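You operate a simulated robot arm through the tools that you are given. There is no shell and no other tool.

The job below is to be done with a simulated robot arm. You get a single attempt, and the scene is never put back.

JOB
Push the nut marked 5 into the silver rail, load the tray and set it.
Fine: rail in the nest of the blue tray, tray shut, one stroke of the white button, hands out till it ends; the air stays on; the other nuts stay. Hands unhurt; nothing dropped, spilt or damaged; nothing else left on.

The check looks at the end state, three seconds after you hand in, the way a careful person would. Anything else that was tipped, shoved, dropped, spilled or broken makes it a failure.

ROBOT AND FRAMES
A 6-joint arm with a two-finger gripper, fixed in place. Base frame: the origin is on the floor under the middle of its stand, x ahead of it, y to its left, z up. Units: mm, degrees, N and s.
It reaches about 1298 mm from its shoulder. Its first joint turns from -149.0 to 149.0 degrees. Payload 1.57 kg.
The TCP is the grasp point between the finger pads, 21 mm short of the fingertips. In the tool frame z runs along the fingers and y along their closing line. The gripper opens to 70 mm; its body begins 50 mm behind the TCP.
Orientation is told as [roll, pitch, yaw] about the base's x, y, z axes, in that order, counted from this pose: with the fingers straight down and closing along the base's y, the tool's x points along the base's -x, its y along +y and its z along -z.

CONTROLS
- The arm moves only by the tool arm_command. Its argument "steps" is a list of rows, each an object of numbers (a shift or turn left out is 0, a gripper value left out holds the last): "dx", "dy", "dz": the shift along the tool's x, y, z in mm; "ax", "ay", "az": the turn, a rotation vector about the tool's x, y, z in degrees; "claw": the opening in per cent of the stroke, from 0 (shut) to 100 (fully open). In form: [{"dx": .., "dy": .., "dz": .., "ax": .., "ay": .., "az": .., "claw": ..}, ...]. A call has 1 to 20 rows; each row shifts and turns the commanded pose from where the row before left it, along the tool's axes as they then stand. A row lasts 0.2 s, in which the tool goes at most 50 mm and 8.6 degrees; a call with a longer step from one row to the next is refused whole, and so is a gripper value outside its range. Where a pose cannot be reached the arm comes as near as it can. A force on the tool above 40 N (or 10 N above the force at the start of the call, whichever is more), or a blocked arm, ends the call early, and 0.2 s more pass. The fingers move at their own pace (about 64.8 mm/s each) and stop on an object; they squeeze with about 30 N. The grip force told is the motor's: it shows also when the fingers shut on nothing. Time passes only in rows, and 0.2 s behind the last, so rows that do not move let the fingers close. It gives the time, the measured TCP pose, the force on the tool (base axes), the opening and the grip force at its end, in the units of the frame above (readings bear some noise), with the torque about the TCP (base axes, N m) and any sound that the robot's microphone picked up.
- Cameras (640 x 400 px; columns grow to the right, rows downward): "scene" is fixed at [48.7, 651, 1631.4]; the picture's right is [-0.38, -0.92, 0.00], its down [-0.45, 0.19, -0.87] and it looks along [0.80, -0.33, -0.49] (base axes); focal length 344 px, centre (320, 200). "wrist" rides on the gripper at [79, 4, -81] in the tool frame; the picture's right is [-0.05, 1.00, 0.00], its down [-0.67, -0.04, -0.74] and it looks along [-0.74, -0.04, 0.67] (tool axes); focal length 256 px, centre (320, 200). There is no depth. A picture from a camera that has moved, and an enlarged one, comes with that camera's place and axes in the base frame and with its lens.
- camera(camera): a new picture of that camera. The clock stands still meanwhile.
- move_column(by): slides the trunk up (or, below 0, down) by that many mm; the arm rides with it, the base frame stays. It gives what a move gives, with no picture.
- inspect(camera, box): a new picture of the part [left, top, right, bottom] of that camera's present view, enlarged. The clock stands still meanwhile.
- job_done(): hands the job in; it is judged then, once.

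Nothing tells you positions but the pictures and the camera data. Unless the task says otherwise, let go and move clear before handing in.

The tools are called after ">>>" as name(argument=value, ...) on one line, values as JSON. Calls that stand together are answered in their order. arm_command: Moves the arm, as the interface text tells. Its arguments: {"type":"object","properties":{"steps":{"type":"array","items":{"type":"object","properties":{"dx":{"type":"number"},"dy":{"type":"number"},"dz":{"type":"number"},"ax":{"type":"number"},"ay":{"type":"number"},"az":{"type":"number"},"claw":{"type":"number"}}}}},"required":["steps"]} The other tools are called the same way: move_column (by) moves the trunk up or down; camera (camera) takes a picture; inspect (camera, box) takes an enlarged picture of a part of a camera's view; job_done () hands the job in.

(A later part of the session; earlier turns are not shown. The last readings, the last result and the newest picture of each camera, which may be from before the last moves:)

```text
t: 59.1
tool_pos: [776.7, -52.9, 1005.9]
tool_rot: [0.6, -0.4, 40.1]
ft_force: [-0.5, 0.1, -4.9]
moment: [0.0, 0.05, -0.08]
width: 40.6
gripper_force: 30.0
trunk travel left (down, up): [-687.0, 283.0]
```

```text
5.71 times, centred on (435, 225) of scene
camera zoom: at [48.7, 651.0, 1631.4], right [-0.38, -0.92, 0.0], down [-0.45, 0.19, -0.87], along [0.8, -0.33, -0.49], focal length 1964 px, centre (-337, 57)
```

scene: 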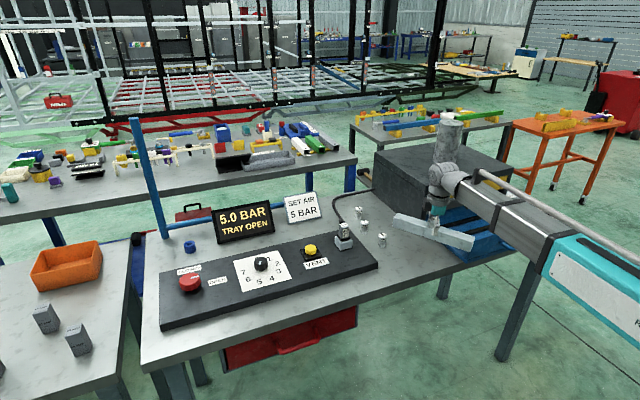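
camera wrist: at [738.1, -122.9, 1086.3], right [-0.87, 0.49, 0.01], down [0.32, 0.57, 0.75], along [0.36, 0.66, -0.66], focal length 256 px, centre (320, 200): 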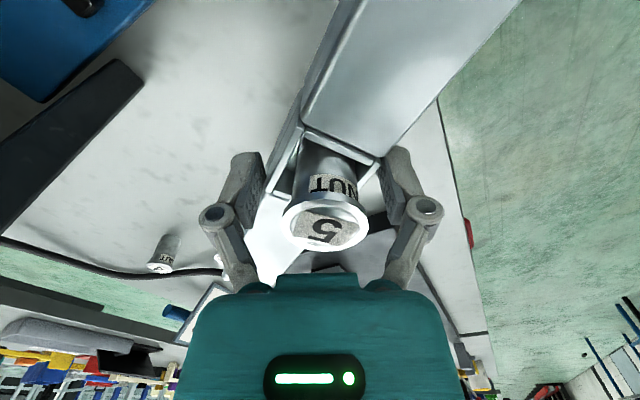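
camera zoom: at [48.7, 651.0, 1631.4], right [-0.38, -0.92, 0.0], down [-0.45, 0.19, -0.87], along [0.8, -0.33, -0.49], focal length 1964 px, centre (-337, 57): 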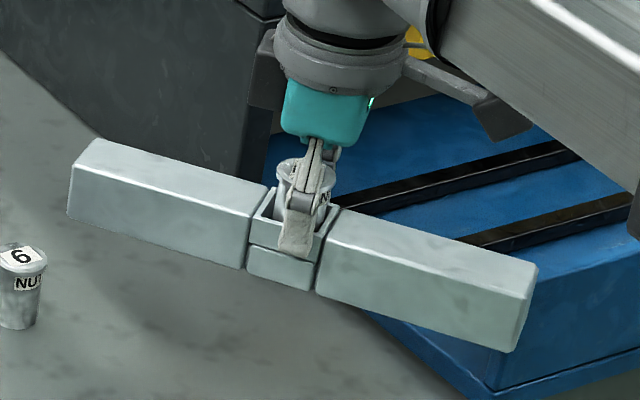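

>>> arm_command(steps=[{"az": 3}, {"az": 3}, {"az": 0}])

>>> move_column(by=15)

>>> move_column(by=65)

>>> camera(camera="scene")

>>> inspect(camera="scene", box=[385, 170, 565, 280])

>>> inspect(camera="wrist", box=[180, 0, 520, 240])

```text
t: 59.9
tool_pos: [775.5, -52.5, 1005.3]
tool_rot: [0.7, -0.5, 34.0]
ft_force: [0.9, 0.2, -4.8]
moment: [-0.02, 0.05, -0.01]
width: 40.2
gripper_force: 29.9
trunk travel left (down, up): [-687.0, 283.0]
```

```text
t: 60.6
tool_pos: [776.7, -52.8, 1019.8]
tool_rot: [0.6, -0.4, 33.9]
ft_force: [0.1, -0.6, -4.5]
moment: [-0.02, 0.0, 0.01]
width: 40.3
gripper_force: 30.1
trunk travel left (down, up): [-702.0, 268.0]
```

```text
t: 61.6
tool_pos: [776.6, -51.9, 1085.3]
tool_rot: [0.7, -0.4, 34.1]
ft_force: [0.0, -0.3, -4.9]
moment: [0.02, 0.03, 0.0]
width: 40.1
gripper_force: 29.2
trunk travel left (down, up): [-767.0, 203.0]
```

```text
taken
```

scene: 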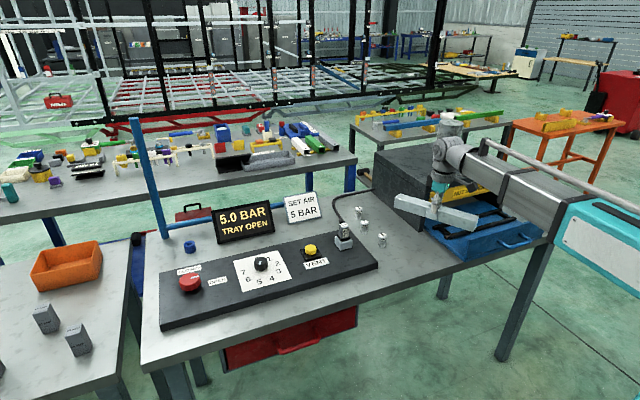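

```text
3.56 times, centred on (475, 225) of scene
camera zoom: at [48.7, 651.0, 1631.4], right [-0.38, -0.92, 0.0], down [-0.45, 0.19, -0.87], along [0.8, -0.33, -0.49], focal length 1222 px, centre (-231, 111)
```

zoom: 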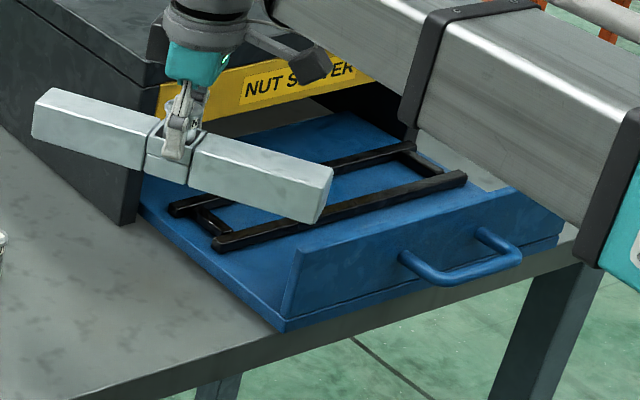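

```text
1.67 times, centred on (350, 120) of wrist
camera zoom: at [709.3, -94.1, 1166.5], right [-0.51, 0.86, 0.01], down [0.57, 0.33, 0.75], along [0.64, 0.39, -0.66], focal length 427 px, centre (270, 333)
```

zoom: 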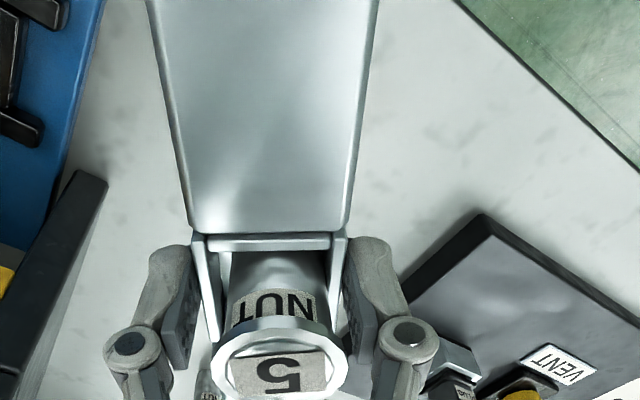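

The tray was nudged about 21 mm inward when the rail touched its plate. Rail and nut are fine, so I'll set the rail back on the table in its old place, pull the tray out again, then re-grip.

>>> arm_command(steps=[{"az": 7}, {"az": 7}, {"az": 7}, {"az": 7}, {"az": 6}, {"az": 0}])

>>> inspect(camera="wrist", box=[180, 0, 520, 240])

```text
t: 63.0
tool_pos: [776.6, -52.2, 1085.4]
tool_rot: [0.8, -0.1, -0.1]
ft_force: [0.2, -0.5, -5.4]
moment: [0.0, 0.03, -0.02]
width: 39.8
gripper_force: 29.7
trunk travel left (down, up): [-767.0, 203.0]
```

```text
1.67 times, centred on (350, 120) of wrist
camera zoom: at [698.1, -48.8, 1167.1], right [0.05, 1.0, 0.01], down [0.67, -0.05, 0.74], along [0.74, -0.03, -0.67], focal length 427 px, centre (270, 333)
```

zoom: 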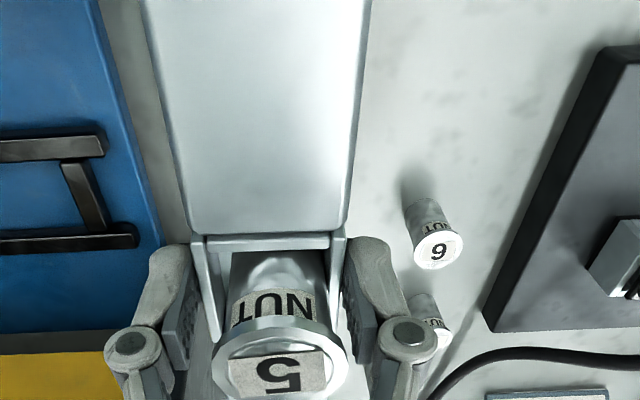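

>>> arm_command(steps=[{"ax": 0.8, "dx": -10}, {"dx": -20, "dy": -2}, {"dx": -20, "dy": -2}, {"dx": -13}, {"dx": 0}])

>>> move_column(by=-140)

>>> inspect(camera="scene", box=[380, 190, 470, 275])

>>> camera(camera="wrist")

```text
t: 64.2
tool_pos: [840.2, -56.6, 1085.0]
tool_rot: [-0.1, 0.0, 0.0]
ft_force: [0.0, 0.1, -5.2]
moment: [0.01, 0.01, -0.01]
width: 40.1
gripper_force: 30.3
trunk travel left (down, up): [-767.0, 203.0]
```

```text
t: 65.9
tool_pos: [839.4, -55.9, 945.4]
tool_rot: [0.0, -0.1, 0.0]
ft_force: [-0.2, 0.2, -5.4]
moment: [0.02, 0.02, 0.02]
width: 39.8
gripper_force: 29.9
trunk travel left (down, up): [-627.0, 343.0]
```

```text
4.71 times, centred on (425, 232) of scene
camera zoom: at [48.7, 651.0, 1631.4], right [-0.38, -0.92, 0.0], down [-0.45, 0.19, -0.87], along [0.8, -0.33, -0.49], focal length 1617 px, centre (-174, 47)
```

zoom: 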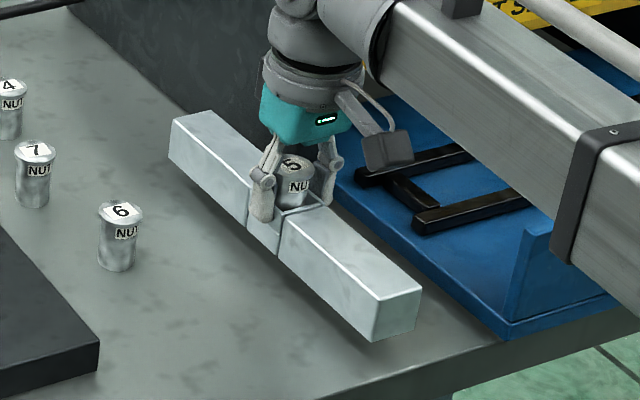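

```text
taken
camera wrist: at [761.4, -51.9, 1027.1], right [0.05, 1.0, 0.0], down [0.67, -0.03, 0.75], along [0.74, -0.04, -0.67], focal length 256 px, centre (320, 200)
```

wrist: 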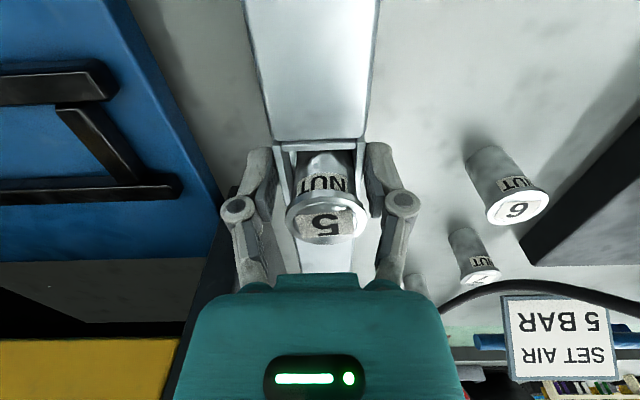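

>>> move_column(by=-18)

>>> move_column(by=-3)

>>> move_column(by=-1)

```text
t: 66.5
tool_pos: [838.3, -54.3, 927.2]
tool_rot: [-0.1, -0.1, 0.0]
ft_force: [0.1, -0.8, 0.5]
moment: [-0.03, -0.67, -0.1]
width: 39.9
gripper_force: 29.3
trunk travel left (down, up): [-609.0, 361.0]
```

```text
t: 67.0
tool_pos: [838.7, -57.1, 926.0]
tool_rot: [-0.1, -0.3, -0.1]
ft_force: [5.8, -1.6, 21.7]
moment: [-0.02, -0.01, -0.15]
width: 40.0
gripper_force: 30.5
trunk travel left (down, up): [-606.0, 364.0]
```

```text
t: 67.6
tool_pos: [839.6, -56.8, 925.4]
tool_rot: [-0.1, -0.2, -0.1]
ft_force: [6.7, -1.2, 21.2]
moment: [-0.05, -0.13, -0.18]
width: 39.9
gripper_force: 30.0
trunk travel left (down, up): [-605.0, 365.0]
```

The rail is flat on the table. I'll relieve the load and release.

>>> move_column(by=1.5)

>>> arm_command(steps=[{"claw": 65}, {"claw": 80}, {"claw": 100}, {"claw": 100}])

>>> move_column(by=75)

>>> inspect(camera="scene", box=[380, 190, 470, 275])

>>> camera(camera="wrist")

```text
t: 68.1
tool_pos: [837.9, -56.0, 925.2]
tool_rot: [-0.1, 0.0, 0.0]
ft_force: [-1.0, -1.0, -1.9]
moment: [-0.1, -0.4, -0.04]
width: 39.6
gripper_force: 29.4
trunk travel left (down, up): [-606.0, 364.0]
```

```text
t: 69.1
tool_pos: [838.7, -55.1, 924.8]
tool_rot: [0.0, -0.1, 0.0]
ft_force: [0.4, -0.4, 0.1]
moment: [0.03, 0.04, 0.0]
width: 70.1
gripper_force: 0.1
trunk travel left (down, up): [-606.0, 364.0]
```

```text
t: 70.2
tool_pos: [838.4, -56.2, 999.8]
tool_rot: [0.0, -0.1, 0.0]
ft_force: [-1.6, 0.7, 0.4]
moment: [0.01, -0.04, 0.0]
width: 70.1
gripper_force: 0.1
trunk travel left (down, up): [-681.0, 289.0]
```

```text
4.71 times, centred on (425, 232) of scene
camera zoom: at [48.7, 651.0, 1631.4], right [-0.38, -0.92, 0.0], down [-0.45, 0.19, -0.87], along [0.8, -0.33, -0.49], focal length 1617 px, centre (-174, 47)
```

zoom: 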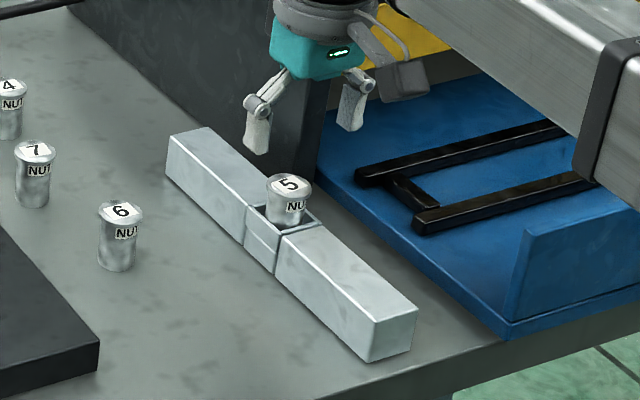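

```text
taken
camera wrist: at [761.2, -51.9, 1081.7], right [0.05, 1.0, 0.0], down [0.67, -0.03, 0.75], along [0.74, -0.04, -0.67], focal length 256 px, centre (320, 200)
```

wrist: 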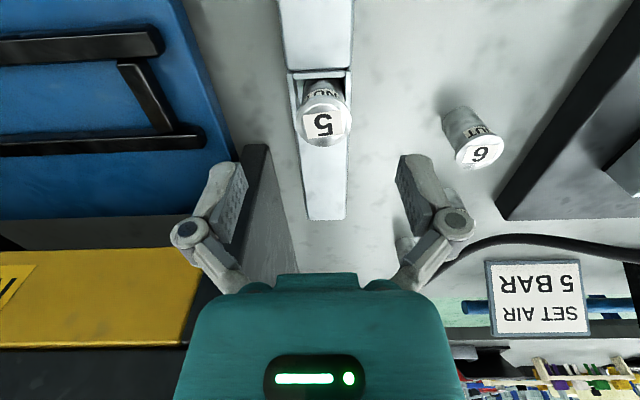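

Rail and nut 5 are safely back. Now I'll close the fingers, go inside the tray behind its front plate, and draw the tray back out.

>>> arm_command(steps=[{"dx": 11, "dy": -38, "claw": 0}, {"dx": 11, "dy": -38}, {"dx": 11, "dy": -38}, {"dx": 11, "dy": -38}, {"dx": 11, "dy": -38}, {"dx": 11, "dy": -38}, {"dx": 8, "dy": -35}, {"dx": 0}])

>>> camera(camera="wrist")

>>> inspect(camera="scene", box=[425, 170, 575, 270])

```text
t: 72.0
tool_pos: [766.0, -319.2, 1001.6]
tool_rot: [-0.1, -0.1, 0.0]
ft_force: [0.8, -0.1, 0.1]
moment: [0.0, 0.01, 0.0]
width: 0.0
gripper_force: 28.7
trunk travel left (down, up): [-681.0, 289.0]
```

```text
taken
camera wrist: at [687.7, -314.7, 1081.8], right [0.05, 1.0, 0.0], down [0.67, -0.03, 0.75], along [0.74, -0.04, -0.67], focal length 256 px, centre (320, 200)
```

wrist: 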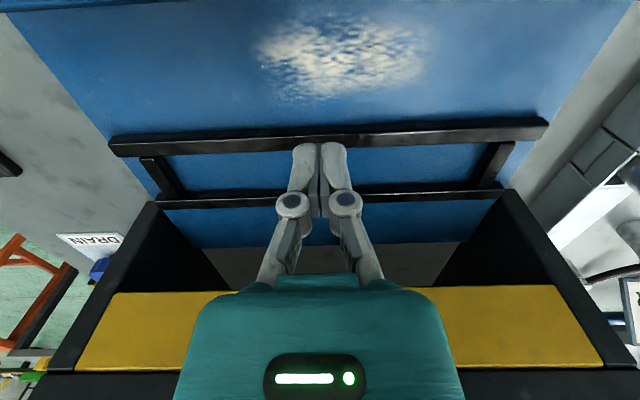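

```text
4.00 times, centred on (500, 220) of scene
camera zoom: at [48.7, 651.0, 1631.4], right [-0.38, -0.92, 0.0], down [-0.45, 0.19, -0.87], along [0.8, -0.33, -0.49], focal length 1375 px, centre (-400, 120)
```

zoom: 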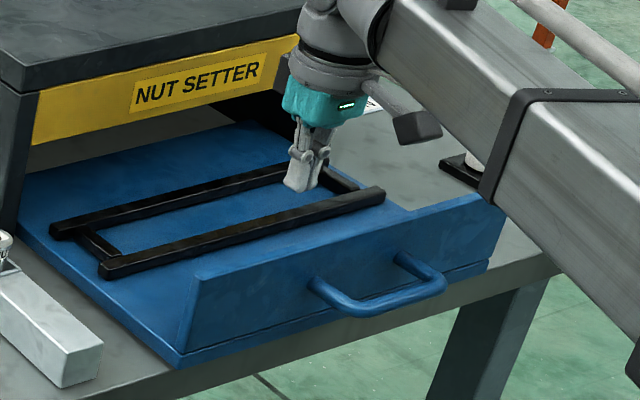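

>>> move_column(by=-48)

>>> camera(camera="wrist")

>>> inspect(camera="scene", box=[425, 170, 575, 270])

```text
t: 72.9
tool_pos: [765.7, -318.4, 950.2]
tool_rot: [-0.2, -0.1, -0.1]
ft_force: [0.0, 0.2, -0.1]
moment: [0.02, 0.0, 0.02]
width: 0.0
gripper_force: 29.0
trunk travel left (down, up): [-633.0, 337.0]
```

```text
taken
camera wrist: at [687.8, -314.2, 1033.9], right [0.05, 1.0, 0.0], down [0.67, -0.03, 0.75], along [0.74, -0.04, -0.67], focal length 256 px, centre (320, 200)
```

wrist: 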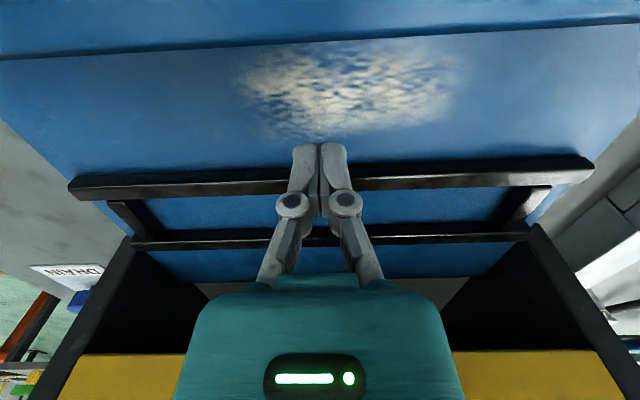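

```text
4.00 times, centred on (500, 220) of scene
camera zoom: at [48.7, 651.0, 1631.4], right [-0.38, -0.92, 0.0], down [-0.45, 0.19, -0.87], along [0.8, -0.33, -0.49], focal length 1375 px, centre (-400, 120)
```

zoom: 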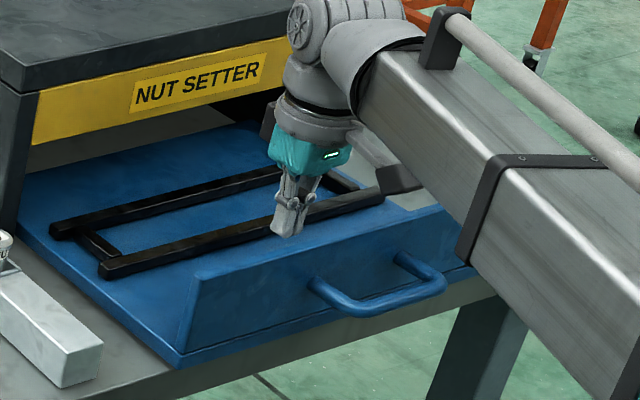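

Fingers are inside the tray behind the plate. Now I'll draw the tray out gently toward -x.

>>> arm_command(steps=[{"dx": 10}, {"dx": 10}, {"dx": 10}, {"dx": 5}, {"dx": 0}])

>>> arm_command(steps=[{"dx": 3}, {"dx": 3}, {"dx": 3}, {"dx": 3}, {"dx": 3}, {"dx": 3}, {"dx": 0}])

>>> inspect(camera="scene", box=[425, 170, 575, 270])

```text
t: 74.1
tool_pos: [731.7, -318.1, 952.3]
tool_rot: [-0.1, 0.0, 0.0]
ft_force: [-0.5, 0.3, 0.6]
moment: [0.01, 0.01, 0.01]
width: 0.0
gripper_force: 29.2
trunk travel left (down, up): [-633.0, 337.0]
```

```text
t: 75.7
tool_pos: [714.1, -318.6, 952.3]
tool_rot: [-0.1, -0.1, 0.0]
ft_force: [0.1, -0.1, 0.4]
moment: [-0.02, -0.02, -0.03]
width: 0.0
gripper_force: 28.5
trunk travel left (down, up): [-633.0, 337.0]
```

```text
4.00 times, centred on (500, 220) of scene
camera zoom: at [48.7, 651.0, 1631.4], right [-0.38, -0.92, 0.0], down [-0.45, 0.19, -0.87], along [0.8, -0.33, -0.49], focal length 1375 px, centre (-400, 120)
```

zoom: 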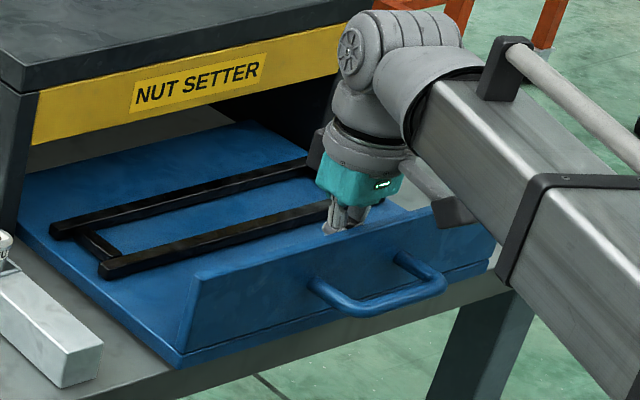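

>>> arm_command(steps=[{"dx": 2}, {"dx": 2}, {"dx": 2}, {"dx": 2}, {"dx": 2}, {"dx": 2}, {"dx": 0}])

>>> inspect(camera="scene", box=[425, 170, 575, 270])

```text
t: 77.3
tool_pos: [701.2, -318.9, 952.3]
tool_rot: [-0.1, -0.2, 0.1]
ft_force: [1.4, 0.6, -0.2]
moment: [-0.01, 0.06, 0.0]
width: 0.0
gripper_force: 28.8
trunk travel left (down, up): [-633.0, 337.0]
```

```text
4.00 times, centred on (500, 220) of scene
camera zoom: at [48.7, 651.0, 1631.4], right [-0.38, -0.92, 0.0], down [-0.45, 0.19, -0.87], along [0.8, -0.33, -0.49], focal length 1375 px, centre (-400, 120)
```

zoom: 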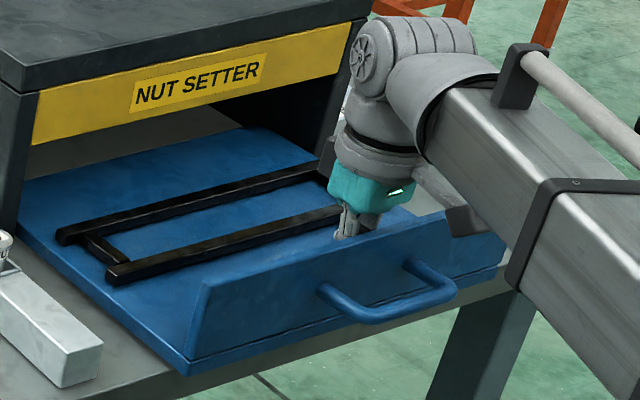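

The tray is sliding freely out (about 11 mm so far). Another 10 mm brings it to its starting place.

>>> arm_command(steps=[{"dx": 2}, {"dx": 2}, {"dx": 2}, {"dx": 2}, {"dx": 2}, {"dx": 0.5}, {"dx": 0}])

>>> inspect(camera="scene", box=[425, 195, 555, 270])

```text
t: 78.9
tool_pos: [691.7, -319.9, 952.1]
tool_rot: [-0.1, 0.0, 0.0]
ft_force: [3.1, -0.7, 0.8]
moment: [0.04, 0.1, -0.02]
width: 0.1
gripper_force: 28.8
trunk travel left (down, up): [-633.0, 337.0]
```

```text
4.92 times, centred on (490, 232) of scene
camera zoom: at [48.7, 651.0, 1631.4], right [-0.38, -0.92, 0.0], down [-0.45, 0.19, -0.87], along [0.8, -0.33, -0.49], focal length 1692 px, centre (-517, 40)
```

zoom: 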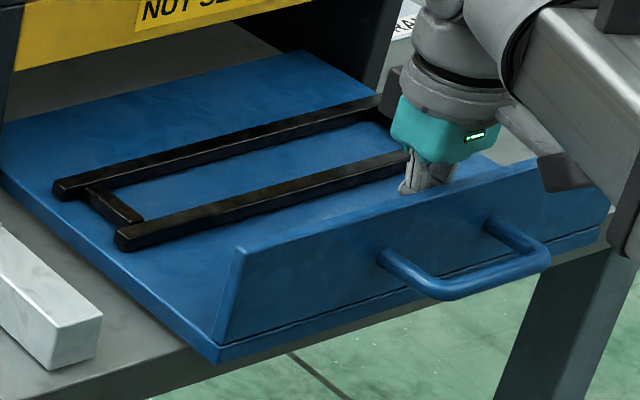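

The tray is back exactly where it was. Now I'll go back to the rail and re-grip it, and this time carry it well above the tray's front plate.

>>> arm_command(steps=[{"dx": -5}, {"dx": -5}, {"dx": 0}])

>>> move_column(by=52)

>>> arm_command(steps=[{"dx": -15, "dy": 38}, {"dx": -20, "dy": 38}, {"dx": -20, "dy": 38}, {"dx": -20, "dy": 38}, {"dx": -20, "dy": 38}, {"dx": -22, "dy": 38}, {"dx": -20, "dy": 34, "claw": 100}, {"dx": 0}, {"dx": 0}])

>>> inspect(camera="wrist", box=[240, 20, 400, 140])

>>> camera(camera="wrist")

```text
t: 79.7
tool_pos: [701.0, -318.7, 951.6]
tool_rot: [-0.1, -0.1, 0.0]
ft_force: [0.2, -0.3, -0.5]
moment: [0.02, 0.0, 0.0]
width: 0.0
gripper_force: 28.7
trunk travel left (down, up): [-633.0, 337.0]
```

```text
t: 80.6
tool_pos: [699.4, -318.0, 1004.6]
tool_rot: [-0.1, -0.1, 0.1]
ft_force: [0.2, -0.5, -0.2]
moment: [-0.03, -0.03, 0.03]
width: 0.0
gripper_force: 28.7
trunk travel left (down, up): [-685.0, 285.0]
```

```text
t: 82.6
tool_pos: [839.1, -58.2, 1004.8]
tool_rot: [-0.1, -0.1, 0.1]
ft_force: [0.1, 0.0, -0.2]
moment: [0.02, 0.01, 0.02]
width: 69.4
gripper_force: 0.2
trunk travel left (down, up): [-685.0, 285.0]
```

```text
3.33 times, centred on (320, 80) of wrist
camera zoom: at [761.2, -55.0, 1085.8], right [0.05, 1.0, 0.0], down [0.67, -0.03, 0.75], along [0.74, -0.04, -0.67], focal length 853 px, centre (320, 600)
```

zoom: 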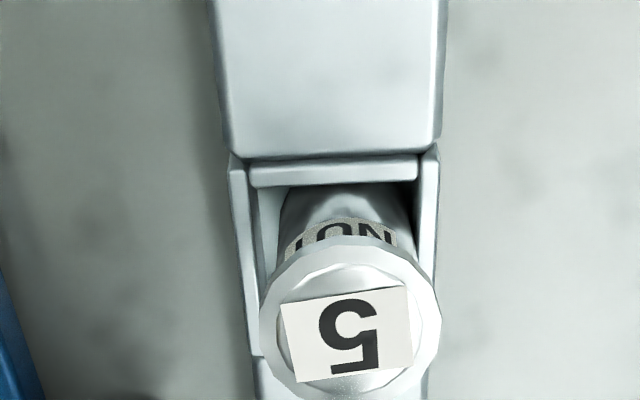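

```text
taken
camera wrist: at [761.2, -55.0, 1085.8], right [0.05, 1.0, 0.0], down [0.67, -0.03, 0.75], along [0.74, -0.04, -0.67], focal length 256 px, centre (320, 200)
```

wrist: 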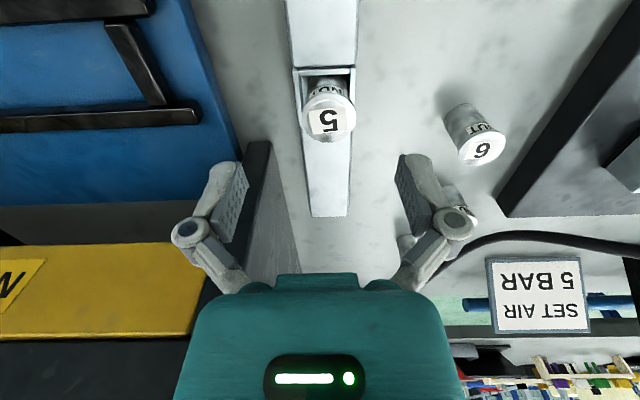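

The rail now sits about 5 mm further in x and 3.6 mm in +y from the tool. I'll correct, then descend and grip it at its centre.

>>> arm_command(steps=[{"dx": -5, "dy": 3.5}, {"dx": 0}])

>>> move_column(by=-60)

>>> camera(camera="wrist")

```text
t: 83.2
tool_pos: [843.9, -55.0, 1004.0]
tool_rot: [-0.2, -0.1, 0.0]
ft_force: [0.4, 0.0, 0.3]
moment: [0.0, -0.02, 0.0]
width: 69.8
gripper_force: 0.0
trunk travel left (down, up): [-685.0, 285.0]
```

```text
t: 84.2
tool_pos: [842.7, -54.8, 943.1]
tool_rot: [-0.1, -0.1, 0.0]
ft_force: [0.4, -0.2, 0.4]
moment: [0.01, -0.02, -0.03]
width: 69.8
gripper_force: 0.1
trunk travel left (down, up): [-625.0, 345.0]
```

```text
taken
camera wrist: at [765.3, -50.8, 1025.9], right [0.05, 1.0, 0.0], down [0.67, -0.03, 0.75], along [0.74, -0.04, -0.67], focal length 256 px, centre (320, 200)
```

wrist: 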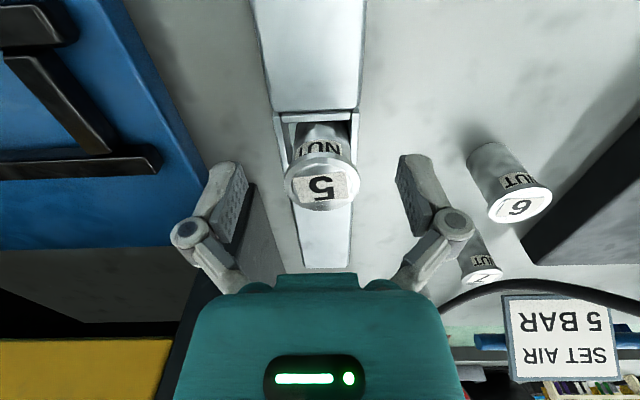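

>>> move_column(by=-22)

>>> arm_command(steps=[{"claw": 65}, {"claw": 60}, {"claw": 50}, {"claw": 40}, {"claw": 20}, {"claw": 20}])

>>> move_column(by=8)

>>> inspect(camera="wrist", box=[180, 60, 460, 240])

>>> inspect(camera="scene", box=[380, 190, 470, 275])

```text
t: 84.9
tool_pos: [844.5, -55.2, 922.5]
tool_rot: [-0.1, -0.1, 0.1]
ft_force: [0.1, -0.3, -0.3]
moment: [0.0, -0.02, -0.02]
width: 70.1
gripper_force: 0.1
trunk travel left (down, up): [-603.0, 367.0]
```

```text
t: 86.3
tool_pos: [843.6, -56.4, 922.6]
tool_rot: [-0.1, -0.1, 0.0]
ft_force: [-0.2, -2.5, 2.3]
moment: [-0.14, 0.04, 0.02]
width: 39.6
gripper_force: 29.9
trunk travel left (down, up): [-603.0, 367.0]
```

```text
t: 86.9
tool_pos: [844.4, -54.5, 929.0]
tool_rot: [-0.1, 0.0, 0.0]
ft_force: [0.2, -0.3, -6.0]
moment: [0.01, 0.01, -0.04]
width: 40.0
gripper_force: 30.4
trunk travel left (down, up): [-611.0, 359.0]
```

```text
2.22 times, centred on (320, 150) of wrist
camera zoom: at [765.8, -50.7, 1011.4], right [0.05, 1.0, 0.0], down [0.67, -0.03, 0.75], along [0.74, -0.04, -0.67], focal length 569 px, centre (320, 311)
```

zoom: 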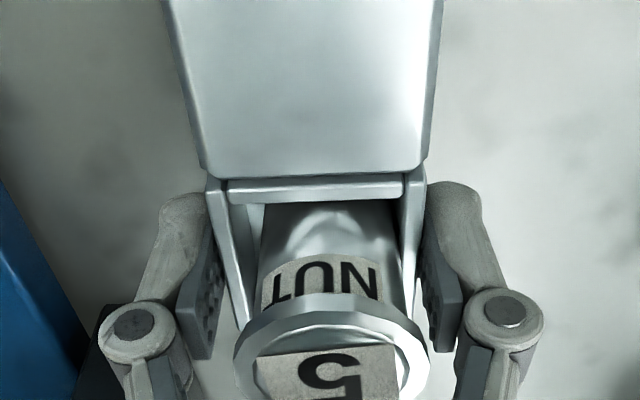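

```text
4.71 times, centred on (425, 232) of scene
camera zoom: at [48.7, 651.0, 1631.4], right [-0.38, -0.92, 0.0], down [-0.45, 0.19, -0.87], along [0.8, -0.33, -0.49], focal length 1617 px, centre (-174, 47)
```

zoom: 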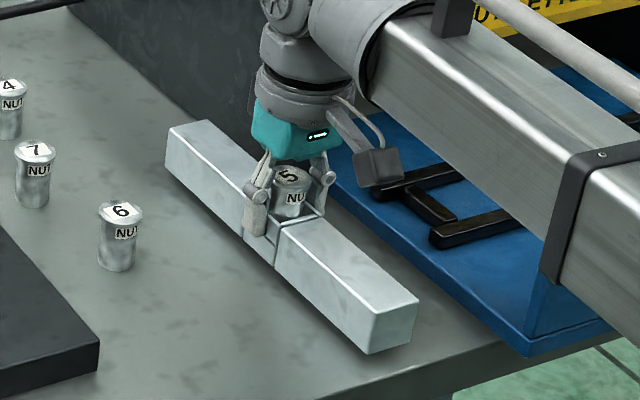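

Gripped level at 40.0 mm. I'll lift it high above the plate, move back, and turn.

>>> move_column(by=125)

>>> arm_command(steps=[{"dx": 15}, {"dx": 20}, {"dx": 20}, {"dx": 10}, {"dx": 0}])

>>> arm_command(steps=[{"az": -4}, {"az": -7}, {"az": -7}, {"az": -7}, {"az": -5}, {"az": 0}])

>>> inspect(camera="scene", box=[370, 140, 560, 270])

```text
t: 88.4
tool_pos: [844.1, -54.8, 1055.1]
tool_rot: [-0.1, 0.1, 0.0]
ft_force: [-0.3, -0.5, -5.2]
moment: [0.01, 0.0, 0.01]
width: 39.7
gripper_force: 29.8
trunk travel left (down, up): [-736.0, 234.0]
```

```text
t: 89.6
tool_pos: [778.3, -53.7, 1054.7]
tool_rot: [0.0, -0.1, -0.1]
ft_force: [-0.5, -0.7, -4.8]
moment: [0.0, 0.01, -0.02]
width: 39.9
gripper_force: 30.4
trunk travel left (down, up): [-736.0, 234.0]
```

```text
t: 91.0
tool_pos: [778.4, -54.6, 1054.7]
tool_rot: [-0.1, -0.1, 30.1]
ft_force: [-0.1, 0.0, -4.8]
moment: [0.02, 0.01, 0.0]
width: 39.7
gripper_force: 30.0
trunk travel left (down, up): [-736.0, 234.0]
```

```text
3.08 times, centred on (465, 205) of scene
camera zoom: at [48.7, 651.0, 1631.4], right [-0.38, -0.92, 0.0], down [-0.45, 0.19, -0.87], along [0.8, -0.33, -0.49], focal length 1058 px, centre (-126, 185)
```

zoom: 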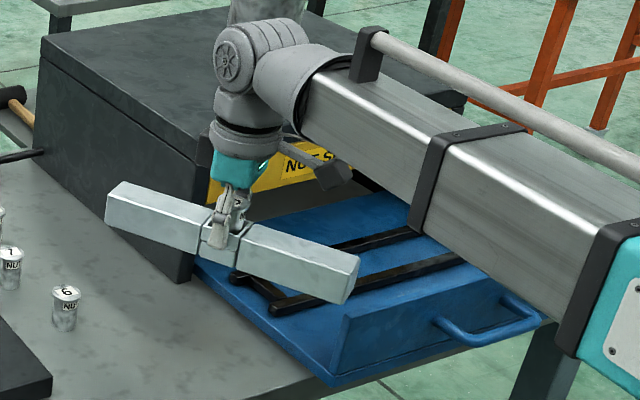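

Clear of the plate now. I'll finish the turn to 90°.

>>> arm_command(steps=[{"az": -4}, {"az": -7}, {"az": -7}, {"az": -7}, {"az": -7}, {"az": -7}, {"az": -7}, {"az": -7}, {"az": -5}, {"az": -2}, {"az": 0}])

>>> camera(camera="scene")

>>> camera(camera="wrist")

```text
t: 93.4
tool_pos: [778.8, -56.4, 1054.6]
tool_rot: [0.0, 0.1, 90.1]
ft_force: [-0.3, 0.1, -5.8]
moment: [0.04, 0.01, -0.02]
width: 40.0
gripper_force: 29.6
trunk travel left (down, up): [-736.0, 234.0]
```

```text
taken
```

scene: 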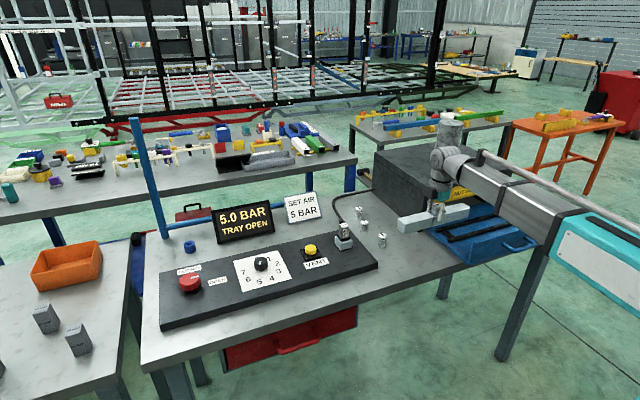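

```text
taken
camera wrist: at [776.4, -134.6, 1136.7], right [-1.0, 0.05, 0.0], down [0.03, 0.67, 0.74], along [0.04, 0.74, -0.67], focal length 256 px, centre (320, 200)
```

wrist: 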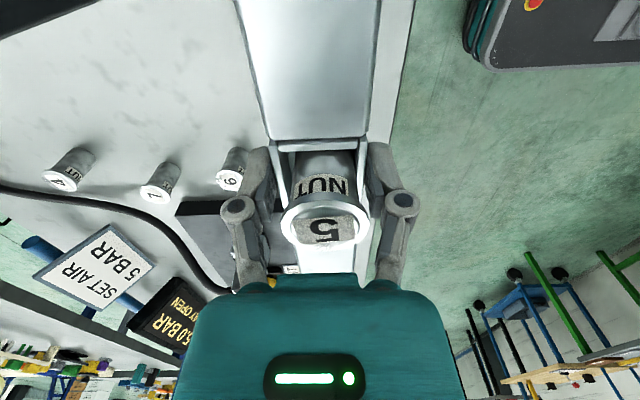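

Now carrying the rail over the nest at about (829, -319), staying high.

>>> arm_command(steps=[{"dx": 15, "dy": -3}, {"dx": 28, "dy": -5}, {"dx": 30, "dy": -6}, {"dx": 30, "dy": -6}, {"dx": 30, "dy": -6}, {"dx": 30, "dy": -6}, {"dx": 30, "dy": -6}, {"dx": 30, "dy": -6}, {"dx": 25, "dy": -4}, {"dx": 15, "dy": -2}, {"dx": 0}])

>>> camera(camera="wrist")

>>> inspect(camera="scene", box=[400, 130, 580, 270])

```text
t: 95.8
tool_pos: [828.9, -320.0, 1054.3]
tool_rot: [-0.1, 0.2, 90.1]
ft_force: [-0.4, 0.2, -5.1]
moment: [0.04, 0.04, 0.02]
width: 39.8
gripper_force: 30.4
trunk travel left (down, up): [-736.0, 234.0]
```

```text
taken
camera wrist: at [825.8, -398.5, 1136.6], right [-1.0, 0.05, 0.0], down [0.03, 0.67, 0.74], along [0.04, 0.74, -0.67], focal length 256 px, centre (320, 200)
```

wrist: 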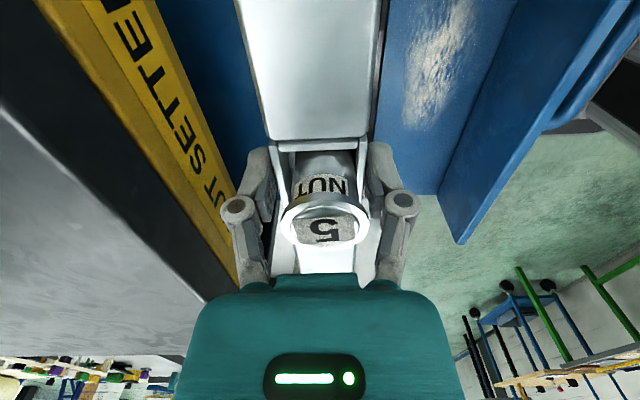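

```text
2.86 times, centred on (490, 200) of scene
camera zoom: at [48.7, 651.0, 1631.4], right [-0.38, -0.92, 0.0], down [-0.45, 0.19, -0.87], along [0.8, -0.33, -0.49], focal length 982 px, centre (-166, 200)
```

zoom: 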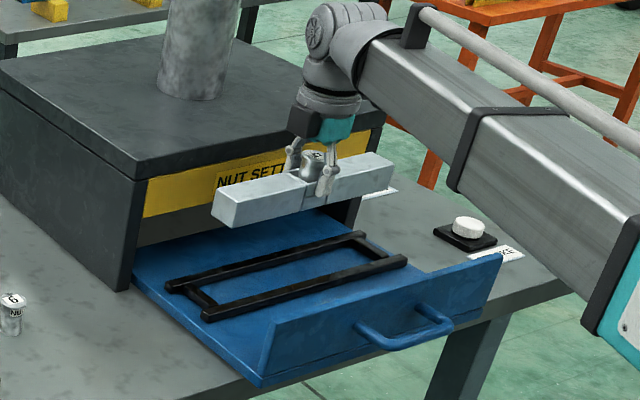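

The rail is over the nest. I'll lower in stages, checking clearances.

>>> move_column(by=-60)

>>> inspect(camera="scene", box=[400, 150, 580, 280])

>>> camera(camera="wrist")

```text
t: 96.8
tool_pos: [829.5, -320.0, 993.5]
tool_rot: [-0.1, 0.2, 90.0]
ft_force: [0.6, 0.9, -6.0]
moment: [-0.03, -0.01, 0.01]
width: 39.7
gripper_force: 29.9
trunk travel left (down, up): [-676.0, 294.0]
```

```text
3.08 times, centred on (490, 215) of scene
camera zoom: at [48.7, 651.0, 1631.4], right [-0.38, -0.92, 0.0], down [-0.45, 0.19, -0.87], along [0.8, -0.33, -0.49], focal length 1058 px, centre (-203, 154)
```

zoom: 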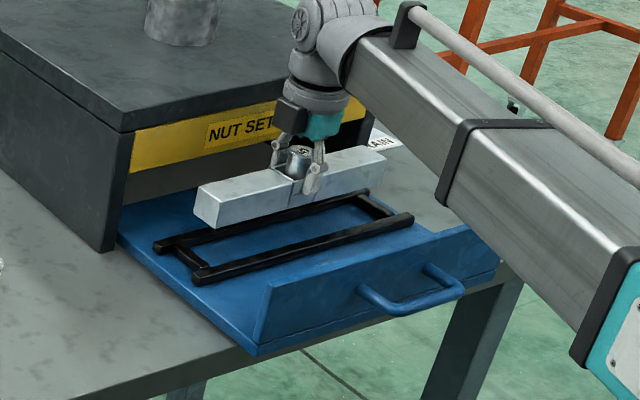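

```text
taken
camera wrist: at [825.8, -398.2, 1076.7], right [-1.0, 0.05, 0.0], down [0.03, 0.67, 0.74], along [0.04, 0.74, -0.67], focal length 256 px, centre (320, 200)
```

wrist: 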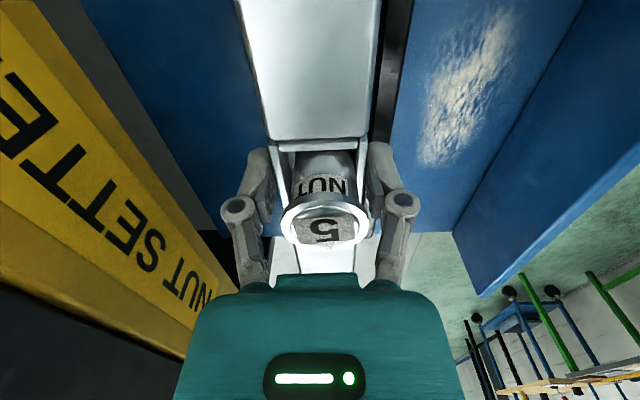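

>>> inspect(camera="wrist", box=[200, 0, 460, 160])

>>> inspect(camera="scene", box=[440, 190, 540, 255])

```text
2.46 times, centred on (330, 80) of wrist
camera zoom: at [825.8, -398.2, 1076.7], right [-1.0, 0.05, 0.0], down [0.03, 0.67, 0.74], along [0.04, 0.74, -0.67], focal length 630 px, centre (295, 495)
```

zoom: 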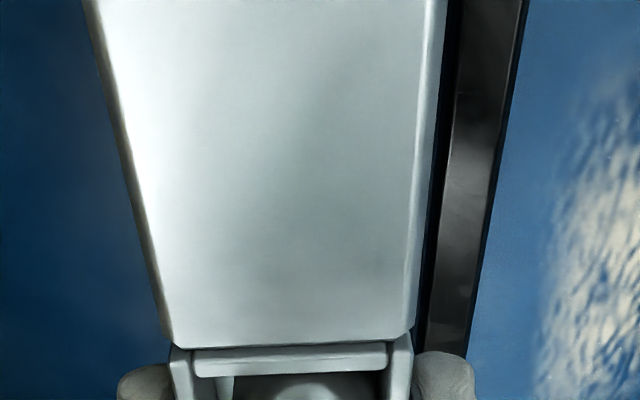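

```text
6.15 times, centred on (490, 222) of scene
camera zoom: at [48.7, 651.0, 1631.4], right [-0.38, -0.92, 0.0], down [-0.45, 0.19, -0.87], along [0.8, -0.33, -0.49], focal length 2115 px, centre (-726, 62)
```

zoom: 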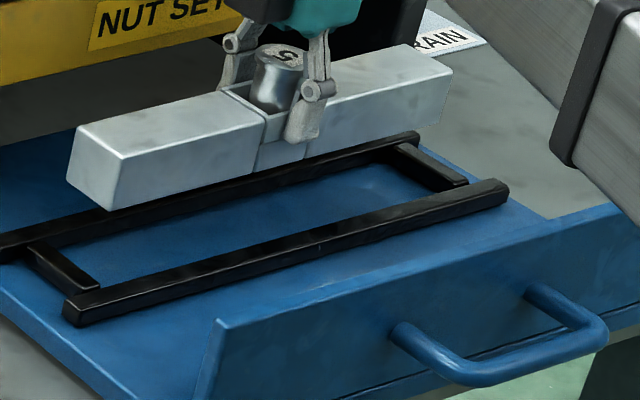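

Measured by columns, the nest's middle is at x≈820 and the tray floor about z 903. I'll shift the rail 9 mm toward -x and check again.

>>> arm_command(steps=[{"dy": 4.5}, {"dy": 4.5}, {"dy": 0}])

>>> move_column(by=-22)

>>> inspect(camera="wrist", box=[200, 0, 460, 160])

>>> inspect(camera="scene", box=[430, 190, 550, 265])

>>> camera(camera="scene")

```text
t: 97.6
tool_pos: [820.1, -317.8, 994.4]
tool_rot: [-0.1, 0.0, 90.0]
ft_force: [-0.6, -0.5, -5.5]
moment: [-0.01, -0.02, -0.02]
width: 39.8
gripper_force: 30.2
trunk travel left (down, up): [-676.0, 294.0]
```

```text
t: 98.3
tool_pos: [819.8, -318.6, 973.3]
tool_rot: [-0.1, 0.1, 90.0]
ft_force: [0.1, 0.6, -4.2]
moment: [-0.02, -0.02, 0.01]
width: 39.7
gripper_force: 30.1
trunk travel left (down, up): [-654.0, 316.0]
```

```text
2.46 times, centred on (330, 80) of wrist
camera zoom: at [816.6, -398.0, 1054.6], right [-1.0, 0.05, 0.0], down [0.03, 0.67, 0.74], along [0.04, 0.74, -0.67], focal length 630 px, centre (295, 495)
```

zoom: 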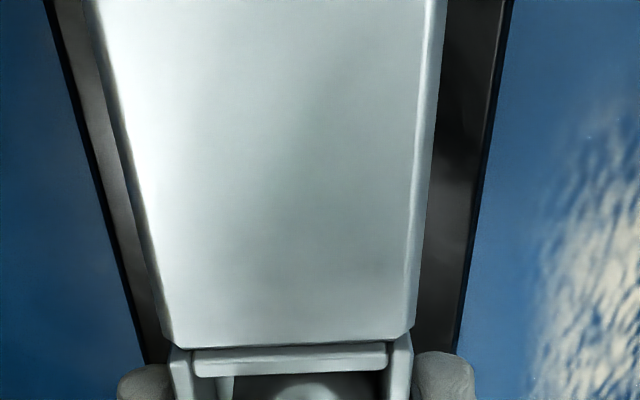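

```text
5.33 times, centred on (490, 228) of scene
camera zoom: at [48.7, 651.0, 1631.4], right [-0.38, -0.92, 0.0], down [-0.45, 0.19, -0.87], along [0.8, -0.33, -0.49], focal length 1833 px, centre (-587, 53)
```

zoom: 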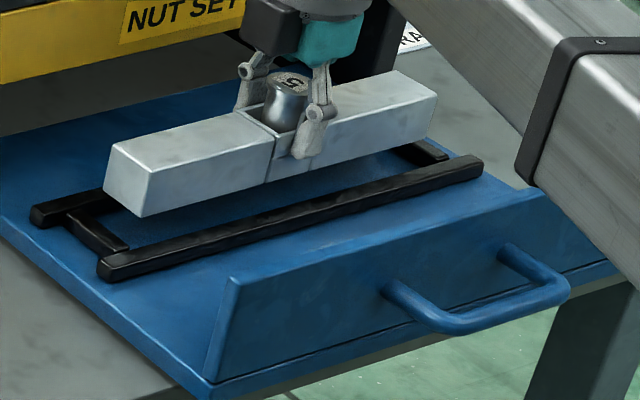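

```text
taken
```

scene: 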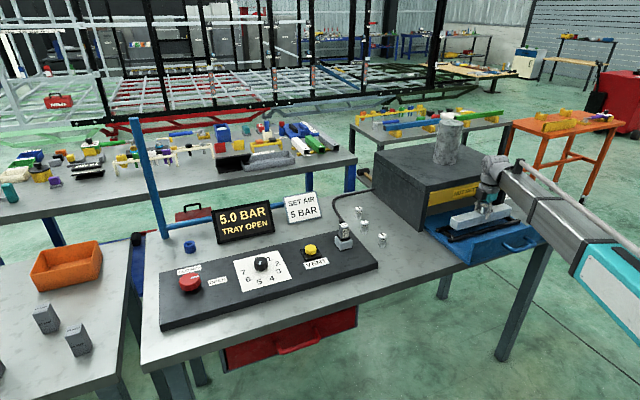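

Rail and nest are now concentric within 1 mm. I'll keep lowering in small steps.

>>> move_column(by=-12)

>>> inspect(camera="scene", box=[430, 190, 550, 265])

>>> inspect(camera="wrist", box=[200, 0, 460, 160])

```text
t: 98.9
tool_pos: [819.7, -319.4, 960.7]
tool_rot: [-0.1, 0.2, 90.0]
ft_force: [0.0, -0.1, -4.7]
moment: [0.0, 0.01, -0.02]
width: 39.8
gripper_force: 30.0
trunk travel left (down, up): [-642.0, 328.0]
```

```text
5.33 times, centred on (490, 228) of scene
camera zoom: at [48.7, 651.0, 1631.4], right [-0.38, -0.92, 0.0], down [-0.45, 0.19, -0.87], along [0.8, -0.33, -0.49], focal length 1833 px, centre (-587, 53)
```

zoom: 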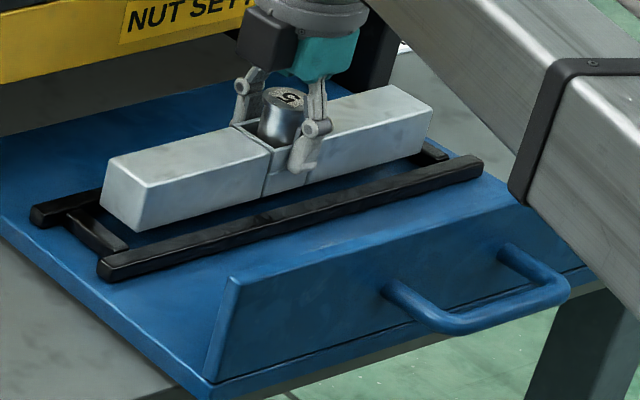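

```text
2.46 times, centred on (330, 80) of wrist
camera zoom: at [816.6, -398.1, 1042.7], right [-1.0, 0.05, 0.0], down [0.03, 0.67, 0.74], along [0.04, 0.74, -0.67], focal length 630 px, centre (295, 495)
```

zoom: 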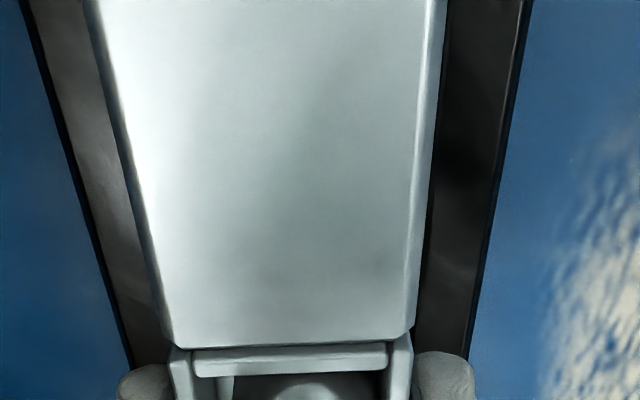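

>>> move_column(by=-9)

>>> move_column(by=-3)

>>> inspect(camera="scene", box=[430, 190, 550, 265])

>>> inspect(camera="wrist", box=[180, 0, 460, 220])

```text
t: 99.5
tool_pos: [819.5, -319.4, 950.8]
tool_rot: [-0.2, 0.1, 89.9]
ft_force: [-0.8, -0.4, -5.8]
moment: [0.01, 0.02, 0.03]
width: 40.0
gripper_force: 30.3
trunk travel left (down, up): [-633.0, 337.0]
```

```text
t: 100.0
tool_pos: [820.0, -319.0, 948.3]
tool_rot: [-0.1, 0.1, 90.0]
ft_force: [0.1, -0.3, -5.2]
moment: [0.03, 0.02, 0.0]
width: 39.8
gripper_force: 30.3
trunk travel left (down, up): [-630.0, 340.0]
```

```text
5.33 times, centred on (490, 228) of scene
camera zoom: at [48.7, 651.0, 1631.4], right [-0.38, -0.92, 0.0], down [-0.45, 0.19, -0.87], along [0.8, -0.33, -0.49], focal length 1833 px, centre (-587, 53)
```

zoom: 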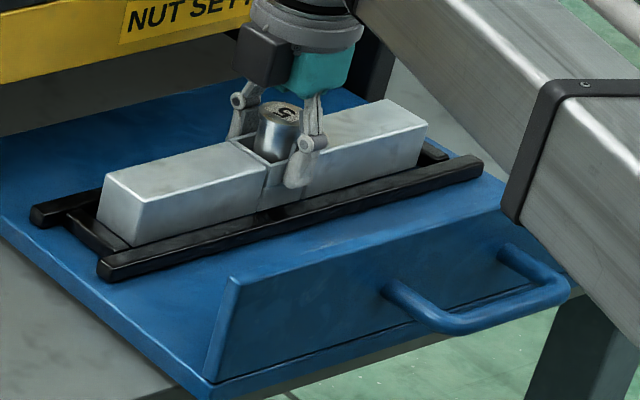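

```text
1.82 times, centred on (320, 110) of wrist
camera zoom: at [816.7, -398.1, 1030.6], right [-1.0, 0.05, 0.0], down [0.03, 0.67, 0.74], along [0.04, 0.74, -0.67], focal length 465 px, centre (320, 364)
```

zoom: 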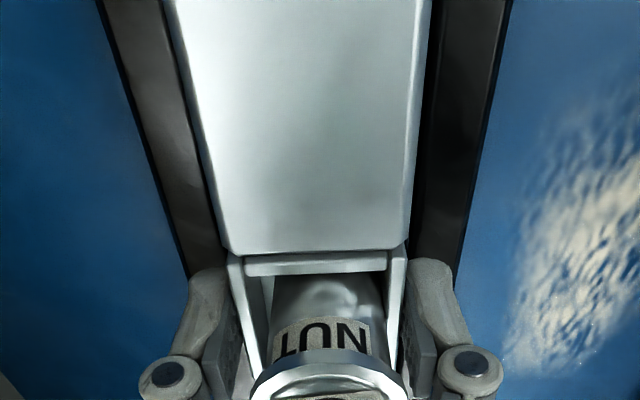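

The rail is between the bars, just above the floor. I'll feel for contact in small steps.

>>> move_column(by=-1.5)

>>> move_column(by=-1)

>>> move_column(by=-1)

```text
t: 100.5
tool_pos: [820.4, -318.9, 947.7]
tool_rot: [-0.1, 0.0, 90.0]
ft_force: [0.8, 0.0, -5.5]
moment: [-0.02, -0.02, -0.02]
width: 39.8
gripper_force: 30.1
trunk travel left (down, up): [-629.0, 341.0]
```

```text
t: 101.0
tool_pos: [819.5, -318.6, 945.4]
tool_rot: [-0.1, 0.2, 90.0]
ft_force: [0.0, -0.3, -4.9]
moment: [0.04, -0.03, 0.01]
width: 39.9
gripper_force: 29.8
trunk travel left (down, up): [-628.0, 342.0]
```

```text
t: 101.5
tool_pos: [819.9, -319.0, 945.7]
tool_rot: [-0.1, 0.2, 89.9]
ft_force: [-0.4, 0.4, -5.1]
moment: [-0.03, 0.0, 0.01]
width: 39.8
gripper_force: 29.3
trunk travel left (down, up): [-627.0, 343.0]
```

>>> move_column(by=-1)

>>> move_column(by=-1)

>>> move_column(by=-1)

>>> inspect(camera="scene", box=[430, 190, 550, 265])

```text
t: 102.0
tool_pos: [819.4, -319.7, 944.1]
tool_rot: [-0.1, -0.1, 90.0]
ft_force: [0.8, -0.8, 0.8]
moment: [0.64, -0.02, -0.18]
width: 40.0
gripper_force: 30.1
trunk travel left (down, up): [-626.0, 344.0]
```

```text
t: 102.5
tool_pos: [819.0, -320.5, 944.8]
tool_rot: [-0.1, 0.1, 90.0]
ft_force: [4.7, -2.3, 12.3]
moment: [0.5, -0.04, -0.1]
width: 39.8
gripper_force: 29.7
trunk travel left (down, up): [-625.0, 345.0]
```

```text
t: 103.0
tool_pos: [818.8, -318.4, 943.5]
tool_rot: [-0.1, 0.1, 90.1]
ft_force: [7.7, -3.5, 20.9]
moment: [0.05, -0.21, 0.05]
width: 40.1
gripper_force: 29.1
trunk travel left (down, up): [-624.0, 346.0]
```

```text
5.33 times, centred on (490, 228) of scene
camera zoom: at [48.7, 651.0, 1631.4], right [-0.38, -0.92, 0.0], down [-0.45, 0.19, -0.87], along [0.8, -0.33, -0.49], focal length 1833 px, centre (-587, 53)
```

zoom: 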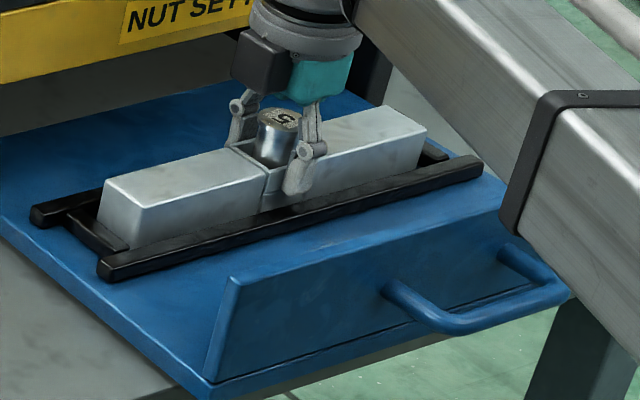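

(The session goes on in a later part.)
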